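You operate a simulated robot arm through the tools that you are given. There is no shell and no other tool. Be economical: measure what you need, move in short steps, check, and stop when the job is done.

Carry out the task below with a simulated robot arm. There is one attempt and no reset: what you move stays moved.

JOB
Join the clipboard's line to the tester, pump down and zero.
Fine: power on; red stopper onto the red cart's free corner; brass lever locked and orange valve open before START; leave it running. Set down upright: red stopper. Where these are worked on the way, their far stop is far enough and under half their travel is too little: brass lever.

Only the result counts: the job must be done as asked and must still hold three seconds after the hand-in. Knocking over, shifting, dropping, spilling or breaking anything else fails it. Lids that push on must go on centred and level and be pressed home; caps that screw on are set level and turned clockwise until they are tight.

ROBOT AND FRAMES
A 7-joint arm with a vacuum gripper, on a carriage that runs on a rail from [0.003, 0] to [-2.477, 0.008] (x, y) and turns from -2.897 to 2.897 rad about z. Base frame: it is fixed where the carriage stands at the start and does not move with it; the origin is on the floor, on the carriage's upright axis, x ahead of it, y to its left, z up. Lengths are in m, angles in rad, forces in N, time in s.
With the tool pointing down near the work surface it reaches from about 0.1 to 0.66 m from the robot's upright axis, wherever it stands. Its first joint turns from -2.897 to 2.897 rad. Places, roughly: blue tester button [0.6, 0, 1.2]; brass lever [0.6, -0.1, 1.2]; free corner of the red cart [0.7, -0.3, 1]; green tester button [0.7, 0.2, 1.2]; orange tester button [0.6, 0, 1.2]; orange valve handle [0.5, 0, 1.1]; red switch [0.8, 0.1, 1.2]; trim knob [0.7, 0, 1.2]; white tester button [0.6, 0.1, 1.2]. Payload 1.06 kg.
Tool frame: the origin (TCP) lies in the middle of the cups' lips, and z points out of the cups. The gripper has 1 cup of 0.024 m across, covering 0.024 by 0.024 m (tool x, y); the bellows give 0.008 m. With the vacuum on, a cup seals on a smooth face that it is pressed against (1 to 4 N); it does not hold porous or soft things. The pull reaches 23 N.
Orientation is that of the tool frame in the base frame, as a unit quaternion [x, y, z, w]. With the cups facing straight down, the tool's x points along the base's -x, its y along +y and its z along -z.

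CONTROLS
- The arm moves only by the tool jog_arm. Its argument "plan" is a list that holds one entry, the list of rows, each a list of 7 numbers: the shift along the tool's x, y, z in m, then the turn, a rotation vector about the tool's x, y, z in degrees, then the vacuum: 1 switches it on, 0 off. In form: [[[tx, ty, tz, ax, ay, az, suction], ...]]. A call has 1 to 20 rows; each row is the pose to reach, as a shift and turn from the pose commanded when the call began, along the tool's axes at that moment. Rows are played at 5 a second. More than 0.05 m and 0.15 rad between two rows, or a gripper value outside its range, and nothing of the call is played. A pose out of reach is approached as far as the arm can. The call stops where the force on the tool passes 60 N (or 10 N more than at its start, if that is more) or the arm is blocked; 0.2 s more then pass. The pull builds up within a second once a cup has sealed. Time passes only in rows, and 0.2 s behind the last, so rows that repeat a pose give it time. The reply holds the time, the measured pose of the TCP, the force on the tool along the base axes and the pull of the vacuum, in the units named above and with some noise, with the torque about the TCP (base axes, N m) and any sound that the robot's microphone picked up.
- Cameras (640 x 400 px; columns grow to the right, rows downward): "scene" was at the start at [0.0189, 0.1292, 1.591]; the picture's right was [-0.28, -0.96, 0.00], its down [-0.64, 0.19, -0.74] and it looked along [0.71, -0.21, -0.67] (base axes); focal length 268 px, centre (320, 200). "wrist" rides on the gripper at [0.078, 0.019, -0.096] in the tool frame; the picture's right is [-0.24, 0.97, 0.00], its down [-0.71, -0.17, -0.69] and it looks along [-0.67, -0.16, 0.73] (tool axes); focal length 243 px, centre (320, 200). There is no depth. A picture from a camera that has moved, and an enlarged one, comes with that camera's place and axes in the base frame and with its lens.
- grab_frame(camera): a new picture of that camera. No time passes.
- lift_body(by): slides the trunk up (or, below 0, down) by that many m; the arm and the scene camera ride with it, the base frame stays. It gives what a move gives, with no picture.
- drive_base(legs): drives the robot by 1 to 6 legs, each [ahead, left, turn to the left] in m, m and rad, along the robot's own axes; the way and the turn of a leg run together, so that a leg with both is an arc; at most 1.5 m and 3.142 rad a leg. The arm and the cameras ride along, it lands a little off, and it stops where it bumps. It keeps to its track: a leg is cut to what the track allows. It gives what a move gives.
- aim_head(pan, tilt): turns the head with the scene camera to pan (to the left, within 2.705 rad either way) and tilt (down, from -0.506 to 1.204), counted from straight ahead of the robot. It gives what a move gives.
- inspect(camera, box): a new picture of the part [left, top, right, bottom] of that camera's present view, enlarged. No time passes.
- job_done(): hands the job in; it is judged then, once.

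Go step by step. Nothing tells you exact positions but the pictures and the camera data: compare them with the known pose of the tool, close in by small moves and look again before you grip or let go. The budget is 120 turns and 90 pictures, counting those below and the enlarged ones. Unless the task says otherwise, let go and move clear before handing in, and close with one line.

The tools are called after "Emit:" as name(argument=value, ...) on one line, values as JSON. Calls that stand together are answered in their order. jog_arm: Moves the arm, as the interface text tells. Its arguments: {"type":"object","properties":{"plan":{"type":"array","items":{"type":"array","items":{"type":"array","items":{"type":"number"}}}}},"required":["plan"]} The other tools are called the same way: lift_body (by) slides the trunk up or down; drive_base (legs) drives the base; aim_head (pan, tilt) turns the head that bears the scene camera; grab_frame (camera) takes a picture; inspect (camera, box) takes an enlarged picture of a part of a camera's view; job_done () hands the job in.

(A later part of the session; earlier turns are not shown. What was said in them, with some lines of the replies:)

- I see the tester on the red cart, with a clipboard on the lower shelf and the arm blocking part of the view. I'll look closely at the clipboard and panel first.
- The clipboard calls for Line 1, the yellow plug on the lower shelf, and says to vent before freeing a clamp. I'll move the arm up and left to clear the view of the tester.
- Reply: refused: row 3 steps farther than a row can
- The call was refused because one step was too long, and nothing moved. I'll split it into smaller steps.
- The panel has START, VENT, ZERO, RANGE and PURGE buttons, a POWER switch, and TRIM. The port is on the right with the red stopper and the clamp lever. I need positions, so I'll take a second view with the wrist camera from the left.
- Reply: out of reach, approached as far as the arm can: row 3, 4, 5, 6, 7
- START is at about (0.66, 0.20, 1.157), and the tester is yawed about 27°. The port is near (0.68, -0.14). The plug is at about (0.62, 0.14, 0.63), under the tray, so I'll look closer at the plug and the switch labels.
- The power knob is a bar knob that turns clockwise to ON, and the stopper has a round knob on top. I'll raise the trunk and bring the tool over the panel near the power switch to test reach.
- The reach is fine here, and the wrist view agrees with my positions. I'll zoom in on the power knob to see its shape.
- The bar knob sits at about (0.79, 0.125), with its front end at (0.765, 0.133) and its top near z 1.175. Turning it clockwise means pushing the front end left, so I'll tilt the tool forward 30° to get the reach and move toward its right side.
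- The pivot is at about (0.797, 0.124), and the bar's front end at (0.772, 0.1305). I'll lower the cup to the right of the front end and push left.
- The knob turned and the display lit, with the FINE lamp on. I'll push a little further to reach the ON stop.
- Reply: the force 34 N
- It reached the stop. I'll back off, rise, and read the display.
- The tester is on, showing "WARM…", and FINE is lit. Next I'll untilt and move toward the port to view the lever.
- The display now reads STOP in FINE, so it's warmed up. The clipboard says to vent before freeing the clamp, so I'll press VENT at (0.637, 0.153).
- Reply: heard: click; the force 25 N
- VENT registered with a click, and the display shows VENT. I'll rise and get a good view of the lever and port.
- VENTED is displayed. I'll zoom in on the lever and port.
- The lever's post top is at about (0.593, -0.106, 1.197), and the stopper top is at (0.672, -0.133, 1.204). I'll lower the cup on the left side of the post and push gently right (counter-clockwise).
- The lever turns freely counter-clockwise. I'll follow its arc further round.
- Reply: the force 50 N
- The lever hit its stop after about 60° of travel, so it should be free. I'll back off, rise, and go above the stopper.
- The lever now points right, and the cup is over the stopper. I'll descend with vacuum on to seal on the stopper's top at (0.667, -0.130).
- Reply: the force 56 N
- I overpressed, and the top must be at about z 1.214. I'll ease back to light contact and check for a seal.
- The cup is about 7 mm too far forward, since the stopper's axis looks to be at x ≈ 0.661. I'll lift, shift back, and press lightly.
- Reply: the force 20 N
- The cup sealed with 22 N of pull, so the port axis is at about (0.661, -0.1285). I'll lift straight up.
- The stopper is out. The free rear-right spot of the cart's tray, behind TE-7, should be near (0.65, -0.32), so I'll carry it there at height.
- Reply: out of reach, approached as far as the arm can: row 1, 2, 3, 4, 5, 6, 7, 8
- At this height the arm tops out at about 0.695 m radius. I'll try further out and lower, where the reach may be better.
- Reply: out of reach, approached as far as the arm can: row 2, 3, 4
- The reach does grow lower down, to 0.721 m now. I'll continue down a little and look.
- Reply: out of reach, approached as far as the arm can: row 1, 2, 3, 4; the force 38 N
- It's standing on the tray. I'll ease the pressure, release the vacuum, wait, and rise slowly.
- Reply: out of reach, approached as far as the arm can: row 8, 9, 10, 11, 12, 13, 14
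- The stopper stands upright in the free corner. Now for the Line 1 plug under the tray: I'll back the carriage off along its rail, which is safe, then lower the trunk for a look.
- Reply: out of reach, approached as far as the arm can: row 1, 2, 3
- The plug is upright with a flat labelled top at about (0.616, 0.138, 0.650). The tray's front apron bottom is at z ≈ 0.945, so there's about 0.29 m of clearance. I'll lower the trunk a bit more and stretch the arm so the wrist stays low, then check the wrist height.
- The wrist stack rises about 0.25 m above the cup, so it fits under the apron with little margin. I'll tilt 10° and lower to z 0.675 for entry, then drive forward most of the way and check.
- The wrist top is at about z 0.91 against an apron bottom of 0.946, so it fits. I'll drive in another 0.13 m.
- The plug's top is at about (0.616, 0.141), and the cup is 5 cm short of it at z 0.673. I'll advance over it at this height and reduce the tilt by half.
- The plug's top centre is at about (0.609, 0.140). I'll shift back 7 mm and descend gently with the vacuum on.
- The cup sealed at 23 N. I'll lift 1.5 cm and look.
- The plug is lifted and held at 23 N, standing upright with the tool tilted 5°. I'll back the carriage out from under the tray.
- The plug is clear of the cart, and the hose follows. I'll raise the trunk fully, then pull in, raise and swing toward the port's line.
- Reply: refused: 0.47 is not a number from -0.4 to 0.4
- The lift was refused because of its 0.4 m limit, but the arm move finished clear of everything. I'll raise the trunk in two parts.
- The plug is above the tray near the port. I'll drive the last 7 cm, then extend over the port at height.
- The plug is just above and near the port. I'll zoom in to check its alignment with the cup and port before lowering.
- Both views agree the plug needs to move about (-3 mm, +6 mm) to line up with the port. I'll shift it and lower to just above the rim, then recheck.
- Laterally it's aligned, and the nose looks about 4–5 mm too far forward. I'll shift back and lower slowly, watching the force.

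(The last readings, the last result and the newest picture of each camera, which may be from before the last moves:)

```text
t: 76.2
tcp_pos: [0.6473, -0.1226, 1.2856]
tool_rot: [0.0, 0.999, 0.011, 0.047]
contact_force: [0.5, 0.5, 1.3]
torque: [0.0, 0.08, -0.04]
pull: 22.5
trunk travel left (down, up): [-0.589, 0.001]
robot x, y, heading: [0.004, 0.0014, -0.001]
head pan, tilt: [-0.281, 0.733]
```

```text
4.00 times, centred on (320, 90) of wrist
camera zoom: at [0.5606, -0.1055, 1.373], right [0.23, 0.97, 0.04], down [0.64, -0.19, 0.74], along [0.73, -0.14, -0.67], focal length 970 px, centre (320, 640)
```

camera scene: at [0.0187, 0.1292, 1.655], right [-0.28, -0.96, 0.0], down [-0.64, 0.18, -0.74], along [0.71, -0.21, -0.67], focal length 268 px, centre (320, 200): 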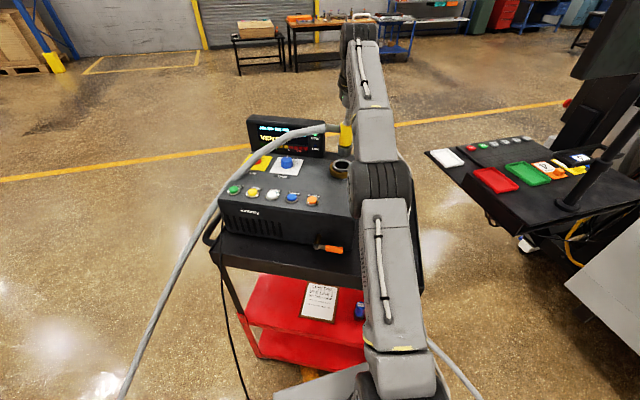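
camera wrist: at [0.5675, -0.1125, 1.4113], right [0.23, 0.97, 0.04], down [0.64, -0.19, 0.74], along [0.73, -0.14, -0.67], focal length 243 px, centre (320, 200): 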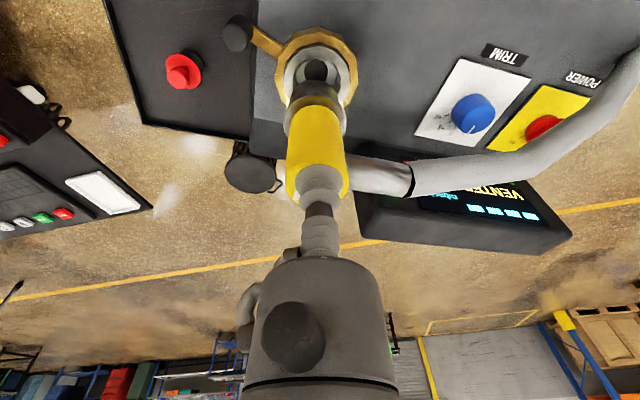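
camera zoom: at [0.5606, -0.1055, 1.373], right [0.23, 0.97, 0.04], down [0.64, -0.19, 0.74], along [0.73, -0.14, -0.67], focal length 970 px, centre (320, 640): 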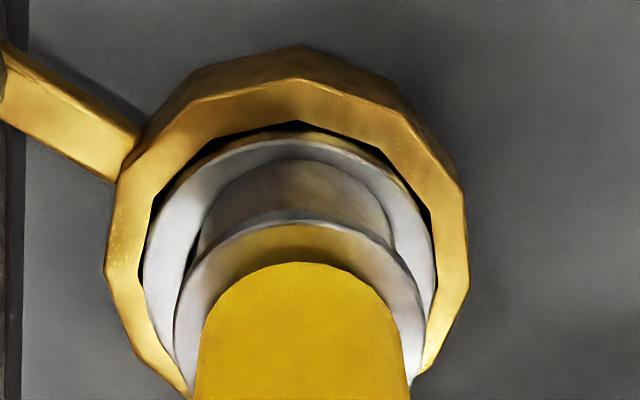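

The nose is touching the rim about 3 mm too near. I'll lift slightly, shift forward 3 mm and right 1 mm, and lower again.

Emit:
jog_arm(plan=[[[0.0, 0.0, -0.005, 0, 0, 0, 1], [-0.0033, -0.001, -0.004, 0, 0, 0, 1], [-0.0033, -0.001, 0.0, 0, 0, 0, 1], [-0.003, -0.001, 0.004, 0, 0, 0, 1], [-0.003, -0.001, 0.006, 0, 0, 0, 1]]])

Emit:
inspect(camera="wrist", box=[260, 40, 380, 140])

```text
t: 77.4
tcp_pos: [0.6521, -0.1236, 1.277]
tool_rot: [0.0, 0.999, 0.011, 0.046]
contact_force: [1.1, -1.0, -1.8]
torque: [-0.09, -0.04, 0.04]
pull: 23.3
trunk travel left (down, up): [-0.589, 0.001]
robot x, y, heading: [0.0008, -0.0012, 0.0]
head pan, tilt: [-0.281, 0.733]
```

```text
4.00 times, centred on (320, 90) of wrist
camera zoom: at [0.5649, -0.1068, 1.3654], right [0.23, 0.97, 0.04], down [0.64, -0.19, 0.74], along [0.73, -0.14, -0.67], focal length 970 px, centre (320, 640)
```

zoom: 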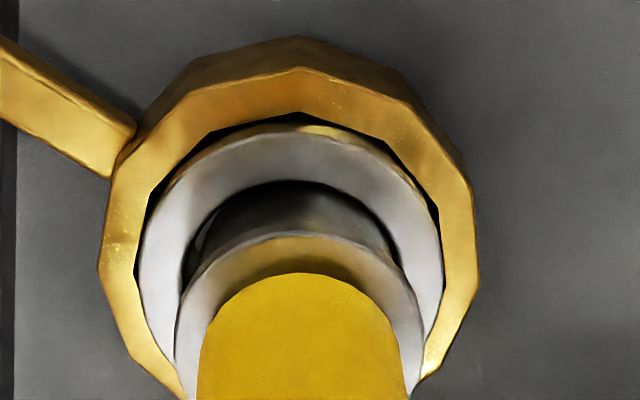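

The nose is entering the bore with almost no force. I'll continue straight down until it seats.

Emit:
jog_arm(plan=[[[0.0004, 0, 0.004, 0, 0, 0, 1], [0.0007, 0, 0.008, 0, 0, 0, 1], [0.001, 0, 0.011, 0, 0, 0, 1], [0.0013, 0, 0.014, 0, 0, 0, 1]]])

Emit:
inspect(camera="wrist", box=[240, 40, 400, 160])

```text
t: 78.4
tcp_pos: [0.6531, -0.123, 1.2629]
tool_rot: [-0.001, 0.999, 0.012, 0.046]
contact_force: [1.6, -0.8, -3.6]
torque: [-0.08, -0.05, -0.02]
pull: 23.3
trunk travel left (down, up): [-0.589, 0.001]
robot x, y, heading: [-0.0038, 0.0017, 0.002]
head pan, tilt: [-0.281, 0.733]
```

```text
3.33 times, centred on (320, 100) of wrist
camera zoom: at [0.5655, -0.1067, 1.3516], right [0.23, 0.97, 0.04], down [0.64, -0.19, 0.74], along [0.73, -0.14, -0.67], focal length 809 px, centre (320, 533)
```

zoom: 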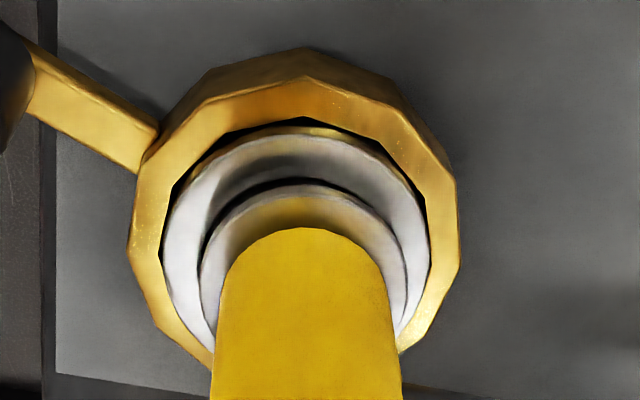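

Emit:
jog_arm(plan=[[[0.0003, 0, 0.003, 0, 0, 0, 1], [0.0005, 0, 0.006, 0, 0, 0, 1], [0.0008, 0, 0.009, 0, 0, 0, 1]]])

```text
t: 79.2
tcp_pos: [0.6513, -0.1244, 1.2563]
tool_rot: [-0.001, 0.999, 0.011, 0.047]
contact_force: [2.2, 0.2, 3.0]
torque: [-0.05, -0.05, -0.03]
pull: 23.3
trunk travel left (down, up): [-0.589, 0.001]
robot x, y, heading: [0.0041, 0.0001, 0.001]
head pan, tilt: [-0.281, 0.733]
```

Emit:
jog_arm(plan=[[[0.0003, 0, 0.003, 0, 0, 0, 1], [0.0005, 0, 0.006, 0, 0, 0, 1]]])

Emit:
inspect(camera="wrist", box=[240, 40, 400, 160])

```text
t: 79.8
tcp_pos: [0.6524, -0.1254, 1.2514]
tool_rot: [0.0, 0.999, 0.011, 0.048]
contact_force: [5.3, -3.2, 20.0]
torque: [-0.12, 0.01, -0.1]
pull: 22.6
trunk travel left (down, up): [-0.589, 0.001]
robot x, y, heading: [0.007, 0.0014, -0.004]
head pan, tilt: [-0.281, 0.733]
```

```text
3.33 times, centred on (320, 100) of wrist
camera zoom: at [0.5641, -0.1066, 1.339], right [0.23, 0.97, 0.04], down [0.64, -0.19, 0.75], along [0.73, -0.15, -0.66], focal length 809 px, centre (320, 533)
```

zoom: 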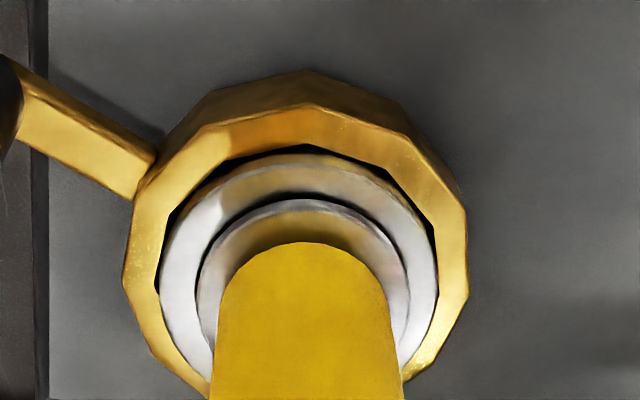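

The plug is fully seated and level. I'll release the vacuum and rise, then move right, behind the lever's post at about (0.606, -0.175).

Emit:
jog_arm(plan=[[[0, 0, -0.002, 0, 0, 0, 0], [0, 0, -0.002, 0, 0, 0, 0], [0, 0, -0.002, 0, 0, 0, 0], [0, 0, -0.006, 0, 0, 0, 0], [-0.0015, 0, -0.015, 0, 0, 0, 0], [-0.0035, 0.001, -0.04, 0, 0, 0, 0], [-0.0045, -0.02, -0.053, 0, 0, 0, 0], [0, -0.06, -0.053, 0, 0, 0, 0], [0.0075, -0.089, -0.053, 0, 0, 0, 0]]])

Emit:
grab_frame(camera="wrist")

```text
t: 81.8
tcp_pos: [0.6416, -0.213, 1.3013]
tool_rot: [-0.001, 0.999, 0.01, 0.046]
contact_force: [0.0, 0.1, 0.7]
torque: [0.03, -0.02, -0.02]
pull: 0.0
trunk travel left (down, up): [-0.589, 0.001]
robot x, y, heading: [0.0006, -0.0015, -0.001]
head pan, tilt: [-0.281, 0.733]
```

```text
13 pictures are left
camera wrist: at [0.5535, -0.196, 1.3893], right [0.23, 0.97, 0.04], down [0.64, -0.19, 0.74], along [0.73, -0.14, -0.67], focal length 243 px, centre (320, 200)
```

wrist: 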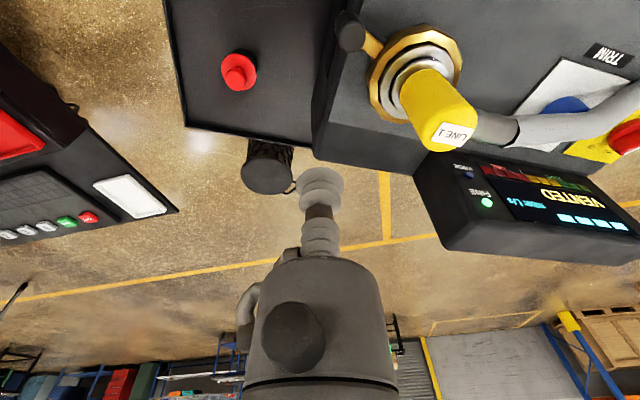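

The plug is standing in the port. I'll descend behind the lever's post and sweep it clockwise back to its locked stop.

Emit:
jog_arm(plan=[[[0.005, 0.001, 0.045, 0, 0, 0, 0], [0.011, 0.002, 0.09, 0, 0, 0, 0], [0.0176, 0.0034, 0.128, 0, 0, 0, 0], [0.0305, 0.0188, 0.1272, 0, 0, 0, 0], [0.0411, 0.0259, 0.1264, 0, 0, 0, 0], [0.0506, 0.0339, 0.1257, 0, 0, 0, 0], [0.0582, 0.0439, 0.1252, 0, 0, 0, 0], [0.0647, 0.055, 0.1248, 0, 0, 0, 0], [0.0685, 0.0674, 0.1248, 0, 0, 0, 0], [0.0707, 0.0796, 0.1248, 0, 0, 0, 0], [0.0708, 0.0884, 0.125, 0, 0, 0, 0]]])

Emit:
grab_frame(camera="wrist")

```text
t: 84.2
tcp_pos: [0.58, -0.1215, 1.1705]
tool_rot: [0.0, 0.999, 0.011, 0.047]
contact_force: [0.3, -1.4, 0.0]
torque: [0.01, -0.01, 0.01]
pull: 0.1
trunk travel left (down, up): [-0.589, 0.001]
robot x, y, heading: [-0.002, -0.0023, 0.005]
head pan, tilt: [-0.281, 0.733]
```

```text
12 pictures are left
camera wrist: at [0.4925, -0.1045, 1.2582], right [0.23, 0.97, 0.04], down [0.64, -0.19, 0.74], along [0.73, -0.14, -0.67], focal length 243 px, centre (320, 200)
```

wrist: 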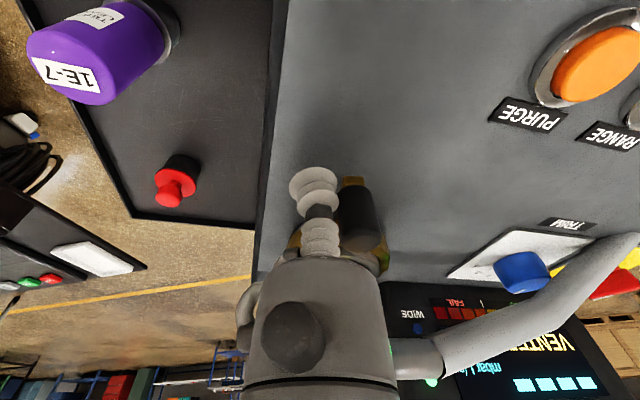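

The lever followed to about its original position. I'll push on gently to find the end stop.

Emit:
jog_arm(plan=[[[0.0, 0.005, 0, 0, 0, 0, 0], [-0.001, 0.01, 0, 0, 0, 0, 0], [-0.003, 0.016, 0, 0, 0, 0, 0], [-0.005, 0.022, 0, 0, 0, 0, 0]]])

```text
t: 85.4
tcp_pos: [0.5802, -0.1189, 1.1716]
tool_rot: [0.009, 0.999, 0.003, 0.044]
contact_force: [-9.6, -20.1, -0.8]
torque: [-0.08, -0.18, -0.09]
pull: 0.0
trunk travel left (down, up): [-0.589, 0.001]
robot x, y, heading: [0.0004, 0.0005, -0.001]
head pan, tilt: [-0.281, 0.733]
stopped in row 4: the force on the tool passed its limit at 61 N (the readings are from after the stop); the commanded pose is now the measured one
```

The lever is hard against its locked stop. Next is the orange valve on the front face: bolt at about (0.471, 0.010, 1.057), handle lying to the right with its tip at (0.436, -0.059). The tray blocks it downward, so it must swing up. I'll back away to give the arm room, tilt the tool forward, and look at it.

Emit:
jog_arm(plan=[[[0.008, -0.012, 0, 0, 0, 0, 0], [0.012, -0.016, -0.04, 0, 0, 0, 0], [0.02, -0.016, -0.08, 0, 0, 0, 0], [0.03, -0.01, -0.11, 0, 0, 0, 0]]])

Emit:
drive_base(legs=[[-0.22, 0, 0]])

Emit:
jog_arm(plan=[[[0, 0, 0, -2.6, -7.0, 0, 0], [0, 0.01, 0, -5.2, -14.1, 0, 0], [0, 0.03, 0.02, -7.7, -21.1, 0, 0], [0, 0.04, 0.05, -10.3, -28.2, 0, 0], [0, 0.05, 0.08, -12.9, -35.3, 0, 0], [0, 0.06, 0.12, -15.4, -42.3, 0, 0], [0, 0.06, 0.15, -15.4, -42.3, 0, 0]]])

Emit:
grab_frame(camera="wrist")

```text
t: 86.4
tcp_pos: [0.5442, -0.1224, 1.2768]
tool_rot: [0.006, 0.999, 0.005, 0.044]
contact_force: [-1.1, -0.1, -0.2]
torque: [0.02, -0.03, -0.05]
pull: 0.2
trunk travel left (down, up): [-0.589, 0.001]
robot x, y, heading: [0.0009, 0.0014, -0.003]
head pan, tilt: [-0.281, 0.733]
```

```text
t: 88.1
tcp_pos: [0.3242, -0.1228, 1.2779]
tool_rot: [0.007, 0.999, 0.005, 0.045]
contact_force: [0.2, 0.6, -0.6]
torque: [-0.01, -0.02, -0.01]
pull: 0.1
trunk travel left (down, up): [-0.589, 0.001]
robot x, y, heading: [-0.222, 0.0006, -0.003]
head pan, tilt: [-0.281, 0.733]
```

```text
t: 89.7
tcp_pos: [0.3371, -0.0609, 1.1269]
tool_rot: [0.002, 0.907, 0.133, 0.4]
contact_force: [0.4, -0.1, 0.3]
torque: [-0.02, 0.0, 0.0]
pull: 0.2
trunk travel left (down, up): [-0.589, 0.001]
robot x, y, heading: [-0.217, 0.0029, -0.003]
head pan, tilt: [-0.281, 0.733]
```

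```text
11 pictures are left
camera wrist: at [0.2135, -0.0559, 1.1366], right [0.06, 0.91, 0.41], down [0.0, -0.41, 0.91], along [1.0, -0.06, -0.03], focal length 243 px, centre (320, 200)
```

wrist: 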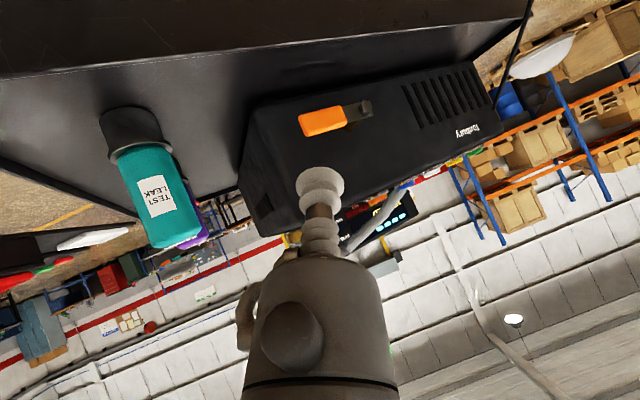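

The valve positions are confirmed, with the handle underside at about z 1.046. I'll slide the tilted cup in along its axis to sit beneath the handle.

Emit:
jog_arm(plan=[[[0.003, -0.01, 0.045, 0, 0, 0, 0], [0.0057, -0.019, 0.09, 0, 0, 0, 0], [0.0057, -0.019, 0.115, 0, 0, 0, 0], [0.0057, -0.019, 0.135, 0, 0, 0, 0], [0.0057, -0.019, 0.148, 0, 0, 0, 0], [0.0057, -0.019, 0.155, 0, 0, 0, 0]]])

Emit:
grab_frame(camera="wrist")

```text
t: 91.1
tcp_pos: [0.4494, -0.0421, 1.0215]
tool_rot: [0.001, 0.906, 0.133, 0.401]
contact_force: [0.3, 0.8, 0.7]
torque: [-0.02, 0.0, 0.0]
pull: 0.2
trunk travel left (down, up): [-0.589, 0.001]
robot x, y, heading: [-0.219, -0.0004, -0.001]
head pan, tilt: [-0.281, 0.733]
```

```text
10 pictures are left
camera wrist: at [0.3241, -0.0371, 1.0305], right [0.06, 0.91, 0.41], down [0.0, -0.41, 0.91], along [1.0, -0.05, -0.02], focal length 243 px, centre (320, 200)
```

wrist: 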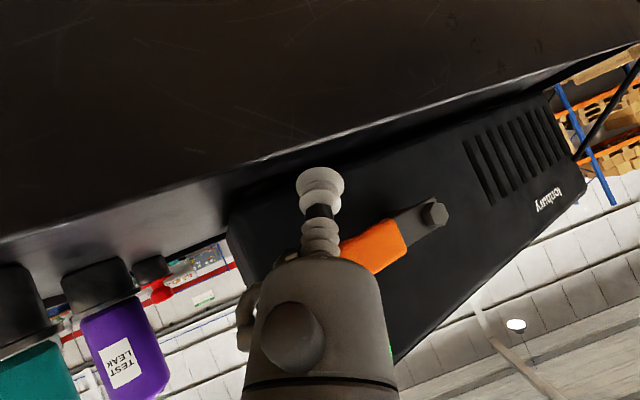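

The cup is under the handle with no contact yet. I'll swing the handle up along its arc.

Emit:
jog_arm(plan=[[[-0.0097, 0.001, -0.0108, 0, 0, 0, 0], [-0.0187, 0.0021, -0.0208, 0, 0, 0, 0], [-0.0276, 0.0055, -0.0282, 0, 0, 0, 0], [-0.0358, 0.0094, -0.0344, 0, 0, 0, 0], [-0.0448, 0.0158, -0.0391, 0, 0, 0, 0], [-0.053, 0.0226, -0.0425, 0, 0, 0, 0]]])

Emit:
grab_frame(camera="wrist")

```text
t: 92.5
tcp_pos: [0.4517, -0.0357, 1.092]
tool_rot: [0.002, 0.906, 0.133, 0.401]
contact_force: [-0.9, -0.3, -1.2]
torque: [0.0, 0.02, 0.0]
pull: 0.1
trunk travel left (down, up): [-0.589, 0.001]
robot x, y, heading: [-0.2208, 0.0046, -0.004]
head pan, tilt: [-0.281, 0.733]
```

```text
9 pictures are left
camera wrist: at [0.3263, -0.0307, 1.1003], right [0.06, 0.91, 0.41], down [0.0, -0.41, 0.91], along [1.0, -0.05, -0.02], focal length 243 px, centre (320, 200)
```

wrist: 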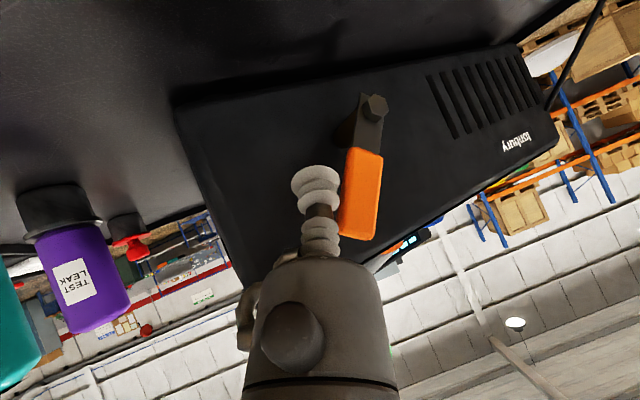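

The handle has risen to about 60°. I'll continue to vertical and find its stop.

Emit:
jog_arm(plan=[[[-0.006, 0.0065, -0.0012, 0, 0, 0, 0], [-0.0117, 0.0128, -0.0017, 0, 0, 0, 0], [-0.017, 0.02, -0.001, 0, 0, 0, 0], [-0.0215, 0.0271, 0.0003, 0, 0, 0, 0], [-0.0242, 0.0321, 0.0018, 0, 0, 0, 0], [-0.0255, 0.036, 0.003, 0, 0, 0, 0]]])

Emit:
grab_frame(camera="wrist")

```text
t: 93.9
tcp_pos: [0.4686, -0.0057, 1.1166]
tool_rot: [0.004, 0.907, 0.132, 0.401]
contact_force: [-4.0, -10.0, -3.4]
torque: [-0.04, -0.11, 0.04]
pull: 0.1
trunk travel left (down, up): [-0.589, 0.001]
robot x, y, heading: [-0.2217, 0.0005, 0.001]
head pan, tilt: [-0.281, 0.733]
```

```text
8 pictures are left
camera wrist: at [0.3425, -0.0011, 1.1256], right [0.06, 0.91, 0.41], down [0.0, -0.41, 0.91], along [1.0, -0.06, -0.03], focal length 243 px, centre (320, 200)
```

wrist: 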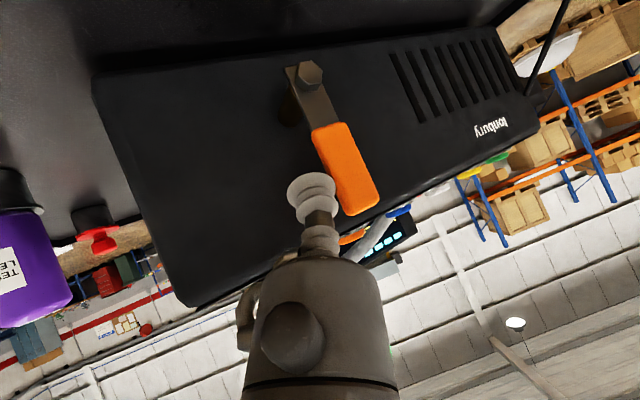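

The handle is vertical and at its stop, so the valve is open. I'll withdraw along the tool axis, untilt and rise, then view the panel with the hose.

Emit:
jog_arm(plan=[[[0, -0.006, -0.03, 0, 0, 0, 0], [0, -0.008, -0.07, 0, 0, 0, 0], [0, -0.008, -0.11, 0, 0, 0, 0], [-0.03, -0.005, -0.135, 2.7, 7.7, 0, 0], [-0.06, 0.0, -0.15, 5.3, 15.5, 0, 0], [-0.08, 0.01, -0.17, 8, 23.2, 0, 0], [-0.09, 0.03, -0.19, 10.7, 31, 0, 0], [-0.09, 0.06, -0.2, 13.4, 38.8, 0, 0], [-0.09, 0.09, -0.2, 16, 46.5, 0, 0]]])

Emit:
grab_frame(camera="scene")

```text
t: 95.9
tcp_pos: [0.3748, 0.0244, 1.3339]
tool_rot: [0.004, 1.0, -0.001, 0.007]
contact_force: [0.2, -0.3, 0.3]
torque: [0.0, -0.01, 0.01]
pull: 0.1
trunk travel left (down, up): [-0.589, 0.001]
robot x, y, heading: [-0.2185, 0.0013, -0.007]
head pan, tilt: [-0.281, 0.733]
```

```text
7 pictures are left
camera scene: at [-0.2012, 0.1302, 1.655], right [-0.28, -0.96, 0.0], down [-0.64, 0.19, -0.74], along [0.71, -0.21, -0.67], focal length 268 px, centre (320, 200)
```

scene: 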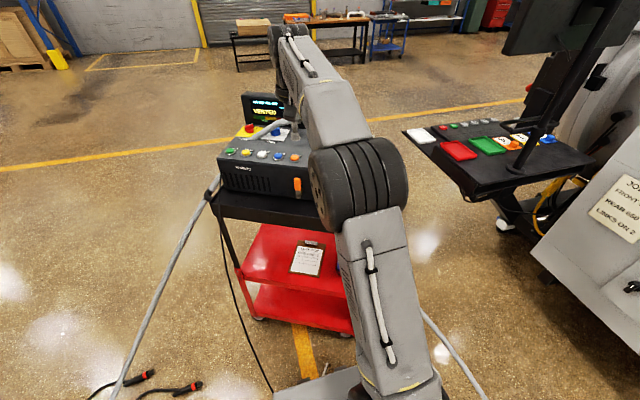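

Emit:
inspect(camera="scene", box=[200, 90, 320, 190])

```text
4.00 times, centred on (260, 140) of scene
camera zoom: at [-0.2012, 0.1302, 1.655], right [-0.28, -0.96, 0.0], down [-0.64, 0.19, -0.74], along [0.71, -0.21, -0.67], focal length 1072 px, centre (560, 440)
```

zoom: 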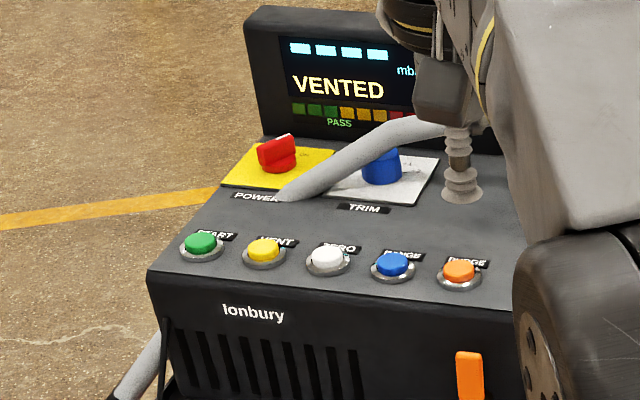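

The hose is clear of the buttons, and the state is VENTED. I'll drive back in and hover over START.

Emit:
drive_base(legs=[[0.22, 0, 0]])

Emit:
jog_arm(plan=[[[0, 0.045, 0.0, 0, 0, 0, 0], [0, 0.09, 0.01, 0, 0, 0, 0], [-0.015, 0.13, 0.02, 0, 0, 0, 0], [-0.035, 0.165, 0.04, 0, 0, 0, 0], [-0.05, 0.179, 0.07, 0, 0, 0, 0], [-0.06, 0.179, 0.11, 0, 0, 0, 0], [-0.067, 0.179, 0.15, 0, 0, 0, 0], [-0.067, 0.179, 0.16, 0, 0, 0, 0]]])

```text
t: 97.6
tcp_pos: [0.5938, 0.026, 1.3342]
tool_rot: [0.0, 1.0, -0.001, 0.008]
contact_force: [-0.7, 0.2, -0.4]
torque: [0.03, 0.01, 0.0]
pull: 0.0
trunk travel left (down, up): [-0.589, 0.001]
robot x, y, heading: [-0.0034, 0.0057, 0.006]
head pan, tilt: [-0.281, 0.733]
```

```text
t: 99.4
tcp_pos: [0.662, 0.2038, 1.1739]
tool_rot: [0.001, 1.0, -0.001, 0.009]
contact_force: [0.3, 0.3, 0.2]
torque: [-0.01, -0.01, 0.01]
pull: 0.1
trunk travel left (down, up): [-0.589, 0.001]
robot x, y, heading: [-0.0024, 0.0008, 0.009]
head pan, tilt: [-0.281, 0.733]
```

The cup is over START at (0.662, 0.204). I'll press it now.

Emit:
jog_arm(plan=[[[0, 0, 0.012, 0, 0, 0, 0], [0, 0, 0.018, 0, 0, 0, 0], [0, 0, 0.023, 0, 0, 0, 0], [0, 0, 0.027, 0, 0, 0, 0], [0, 0, 0.029, 0, 0, 0, 0]]])

```text
t: 100.6
tcp_pos: [0.6612, 0.205, 1.1477]
tool_rot: [0.001, 1.0, 0.0, 0.01]
contact_force: [2.4, -0.9, 21.8]
torque: [-0.01, 0.06, -0.01]
pull: 0.1
trunk travel left (down, up): [-0.589, 0.001]
robot x, y, heading: [-0.001, 0.0003, 0.005]
head pan, tilt: [-0.281, 0.733]
heard: click
```

START clicked. I'll rise and move to where the wrist camera can read the display.

Emit:
jog_arm(plan=[[[0, 0, -0.04, 0, 0, 0, 0], [0.01, 0, -0.085, 0, 0, 0, 0], [0.03, -0.03, -0.12, 0, 0, 0, 0], [0.05, -0.07, -0.15, 0, 0, 0, 0], [0.07, -0.11, -0.17, 0, 0, 0, 0], [0.085, -0.15, -0.18, 0, 0, 0, 0], [0.1, -0.19, -0.18, 0, 0, 0, 0], [0.1, -0.235, -0.18, 0, 0, 0, 0], [0.1, -0.235, -0.18, 0, 0, 0, 0], [0.1, -0.235, -0.18, 0, 0, 0, 0], [0.1, -0.235, -0.18, 0, 0, 0, 0], [0.1, -0.235, -0.18, 0, 0, 0, 0]]])

Emit:
grab_frame(camera="wrist")

```text
refused: row 3 steps farther than a row can; nothing moved
```

```text
5 pictures are left
camera wrist: at [0.5814, 0.224, 1.2414], right [0.24, 0.97, 0.0], down [0.69, -0.17, 0.7], along [0.68, -0.16, -0.71], focal length 243 px, centre (320, 200)
```

wrist: 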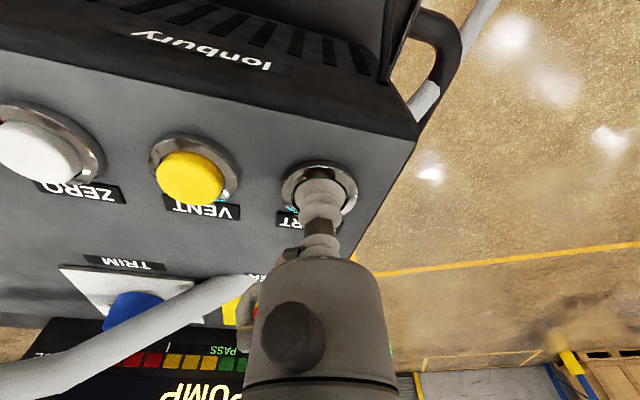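

The move was refused, but the picture shows "PUMP", so it's pumping down. I'll redo the move with smaller steps and wait, saving pictures.

Emit:
jog_arm(plan=[[[0, 0, -0.04, 0, 0, 0, 0], [0.005, 0, -0.08, 0, 0, 0, 0], [0.02, -0.02, -0.11, 0, 0, 0, 0], [0.035, -0.05, -0.135, 0, 0, 0, 0], [0.05, -0.085, -0.155, 0, 0, 0, 0], [0.065, -0.12, -0.165, 0, 0, 0, 0], [0.08, -0.16, -0.17, 0, 0, 0, 0], [0.095, -0.2, -0.175, 0, 0, 0, 0], [0.1, -0.235, -0.18, 0, 0, 0, 0], [0.1, -0.235, -0.18, 0, 0, 0, 0], [0.1, -0.235, -0.18, 0, 0, 0, 0], [0.1, -0.235, -0.18, 0, 0, 0, 0], [0.1, -0.235, -0.18, 0, 0, 0, 0], [0.1, -0.235, -0.18, 0, 0, 0, 0], [0.1, -0.235, -0.18, 0, 0, 0, 0], [0.1, -0.235, -0.18, 0, 0, 0, 0], [0.1, -0.235, -0.18, 0, 0, 0, 0], [0.1, -0.235, -0.18, 0, 0, 0, 0], [0.1, -0.235, -0.18, 0, 0, 0, 0], [0.1, -0.235, -0.18, 0, 0, 0, 0]]])

Emit:
jog_arm(plan=[[[0, 0, 0, 0, 0, 0, 0], [0, 0, 0, 0, 0, 0, 0], [0, 0, 0, 0, 0, 0, 0], [0, 0, 0, 0, 0, 0, 0], [0, 0, 0, 0, 0, 0, 0], [0, 0, 0, 0, 0, 0, 0], [0, 0, 0, 0, 0, 0, 0], [0, 0, 0, 0, 0, 0, 0], [0, 0, 0, 0, 0, 0, 0], [0, 0, 0, 0, 0, 0, 0], [0, 0, 0, 0, 0, 0, 0], [0, 0, 0, 0, 0, 0, 0], [0, 0, 0, 0, 0, 0, 0], [0, 0, 0, 0, 0, 0, 0], [0, 0, 0, 0, 0, 0, 0], [0, 0, 0, 0, 0, 0, 0], [0, 0, 0, 0, 0, 0, 0], [0, 0, 0, 0, 0, 0, 0], [0, 0, 0, 0, 0, 0, 0], [0, 0, 0, 0, 0, 0, 0]]])

Emit:
jog_arm(plan=[[[0, 0, 0, 0, 0, 0, 0], [0, 0, 0, 0, 0, 0, 0], [0, 0, 0, 0, 0, 0, 0], [0, 0, 0, 0, 0, 0, 0], [0, 0, 0, 0, 0, 0, 0], [0, 0, 0, 0, 0, 0, 0], [0, 0, 0, 0, 0, 0, 0], [0, 0, 0, 0, 0, 0, 0], [0, 0, 0, 0, 0, 0, 0], [0, 0, 0, 0, 0, 0, 0], [0, 0, 0, 0, 0, 0, 0], [0, 0, 0, 0, 0, 0, 0], [0, 0, 0, 0, 0, 0, 0], [0, 0, 0, 0, 0, 0, 0], [0, 0, 0, 0, 0, 0, 0], [0, 0, 0, 0, 0, 0, 0], [0, 0, 0, 0, 0, 0, 0], [0, 0, 0, 0, 0, 0, 0], [0, 0, 0, 0, 0, 0, 0], [0, 0, 0, 0, 0, 0, 0]]])

Emit:
grab_frame(camera="wrist")

```text
t: 104.8
tcp_pos: [0.5596, -0.0277, 1.3239]
tool_rot: [0.0, 1.0, -0.001, 0.008]
contact_force: [-0.2, 0.0, 0.9]
torque: [0.0, 0.0, 0.03]
pull: 0.0
trunk travel left (down, up): [-0.589, 0.001]
robot x, y, heading: [-0.0028, -0.0013, 0.007]
head pan, tilt: [-0.281, 0.733]
```

```text
t: 109.0
tcp_pos: [0.5598, -0.0284, 1.325]
tool_rot: [0.001, 1.0, -0.001, 0.008]
contact_force: [-0.5, 0.3, -0.3]
torque: [0.03, -0.03, -0.01]
pull: 0.1
trunk travel left (down, up): [-0.589, 0.001]
robot x, y, heading: [-0.0012, -0.0031, 0.001]
head pan, tilt: [-0.281, 0.733]
```

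```text
t: 113.2
tcp_pos: [0.5595, -0.0284, 1.3244]
tool_rot: [0.001, 1.0, -0.001, 0.008]
contact_force: [0.0, -0.2, -0.7]
torque: [0.0, 0.02, 0.0]
pull: 0.1
trunk travel left (down, up): [-0.589, 0.001]
robot x, y, heading: [-0.0028, -0.0004, 0.007]
head pan, tilt: [-0.281, 0.733]
```

```text
4 pictures are left
camera wrist: at [0.4789, -0.0084, 1.4178], right [0.24, 0.97, 0.0], down [0.7, -0.17, 0.7], along [0.68, -0.16, -0.72], focal length 243 px, centre (320, 200)
```

wrist: 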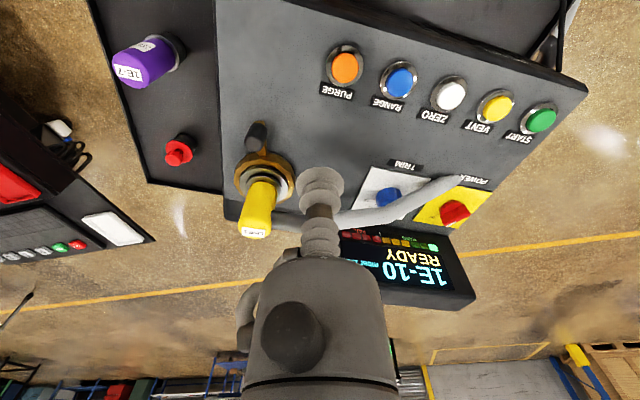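

The display reads READY at 1E-10. I'll press ZERO at (0.607, 0.101).

Emit:
jog_arm(plan=[[[-0.01, 0.04, 0, 0, 0, 0, 0], [-0.02, 0.08, 0.02, 0, 0, 0, 0], [-0.035, 0.115, 0.045, 0, 0, 0, 0], [-0.047, 0.129, 0.08, 0, 0, 0, 0], [-0.047, 0.129, 0.12, 0, 0, 0, 0], [-0.047, 0.129, 0.155, 0, 0, 0, 0], [-0.047, 0.129, 0.165, 0, 0, 0, 0], [-0.047, 0.129, 0.172, 0, 0, 0, 0], [-0.047, 0.129, 0.177, 0, 0, 0, 0], [-0.047, 0.129, 0.1795, 0, 0, 0, 0]]])

```text
t: 115.4
tcp_pos: [0.6095, 0.0983, 1.1481]
tool_rot: [0.001, 1.0, 0.0, 0.01]
contact_force: [1.1, -3.0, 22.1]
torque: [0.05, 0.07, 0.01]
pull: 0.1
trunk travel left (down, up): [-0.589, 0.001]
robot x, y, heading: [-0.002, 0.0009, 0.009]
head pan, tilt: [-0.281, 0.733]
heard: click
```

ZERO clicked. I'll back away to the same viewing spot and read the display.

Emit:
jog_arm(plan=[[[0, 0, -0.045, 0, 0, 0, 0], [0, 0, -0.09, 0, 0, 0, 0], [0.012, -0.015, -0.13, 0, 0, 0, 0], [0.025, -0.045, -0.16, 0, 0, 0, 0], [0.035, -0.085, -0.175, 0, 0, 0, 0], [0.047, -0.127, -0.178, 0, 0, 0, 0], [0.047, -0.127, -0.178, 0, 0, 0, 0], [0.047, -0.127, -0.178, 0, 0, 0, 0], [0.047, -0.127, -0.178, 0, 0, 0, 0], [0.047, -0.127, -0.178, 0, 0, 0, 0], [0.047, -0.127, -0.178, 0, 0, 0, 0], [0.047, -0.127, -0.178, 0, 0, 0, 0], [0.047, -0.127, -0.178, 0, 0, 0, 0]]])

Emit:
inspect(camera="wrist", box=[320, 140, 520, 320])

```text
t: 118.2
tcp_pos: [0.56, -0.0279, 1.3238]
tool_rot: [0.001, 1.0, -0.001, 0.008]
contact_force: [-0.3, 0.0, -0.6]
torque: [0.0, -0.01, -0.03]
pull: 0.1
trunk travel left (down, up): [-0.589, 0.001]
robot x, y, heading: [-0.001, -0.001, -0.001]
head pan, tilt: [-0.281, 0.733]
```

```text
2.22 times, centred on (420, 230) of wrist
camera zoom: at [0.4799, -0.0084, 1.4171], right [0.24, 0.97, 0.0], down [0.7, -0.17, 0.7], along [0.68, -0.16, -0.72], focal length 539 px, centre (98, 133)
```

zoom: 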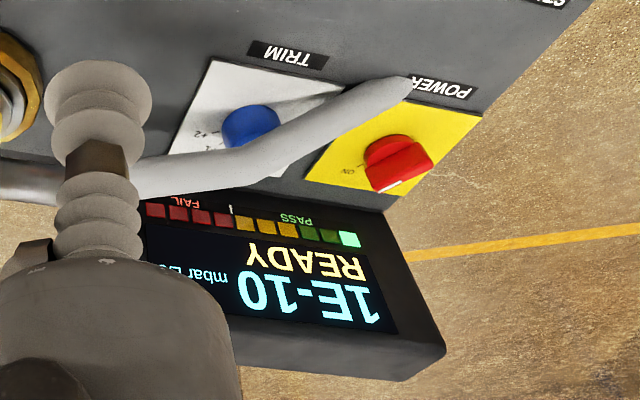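

READY at 1E-10 with PASS, and still running. One last check of the FINE lamp.

Emit:
inspect(camera="scene", box=[220, 100, 400, 220])

```text
3.33 times, centred on (310, 160) of scene
camera zoom: at [0.0165, 0.1293, 1.655], right [-0.27, -0.96, 0.0], down [-0.64, 0.18, -0.74], along [0.71, -0.2, -0.67], focal length 893 px, centre (353, 333)
```

zoom: 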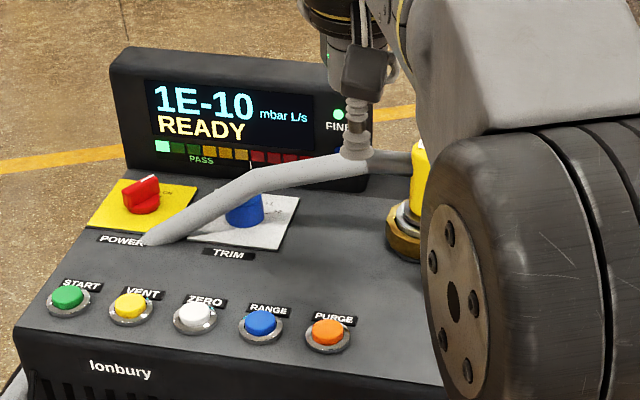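

FINE is lit, the display shows READY at 1E-10, and the arm is clear of everything, so I'm handing in.

Emit:
job_done()

```text
The job is handed in.
```

Line 1 is clamped in the tester port with the brass lever at its stop and the orange valve open. The tester is still running in FINE, pumped down and reading READY at 1E-10 after ZERO, and the red stopper stands upright in the cart's free corner.
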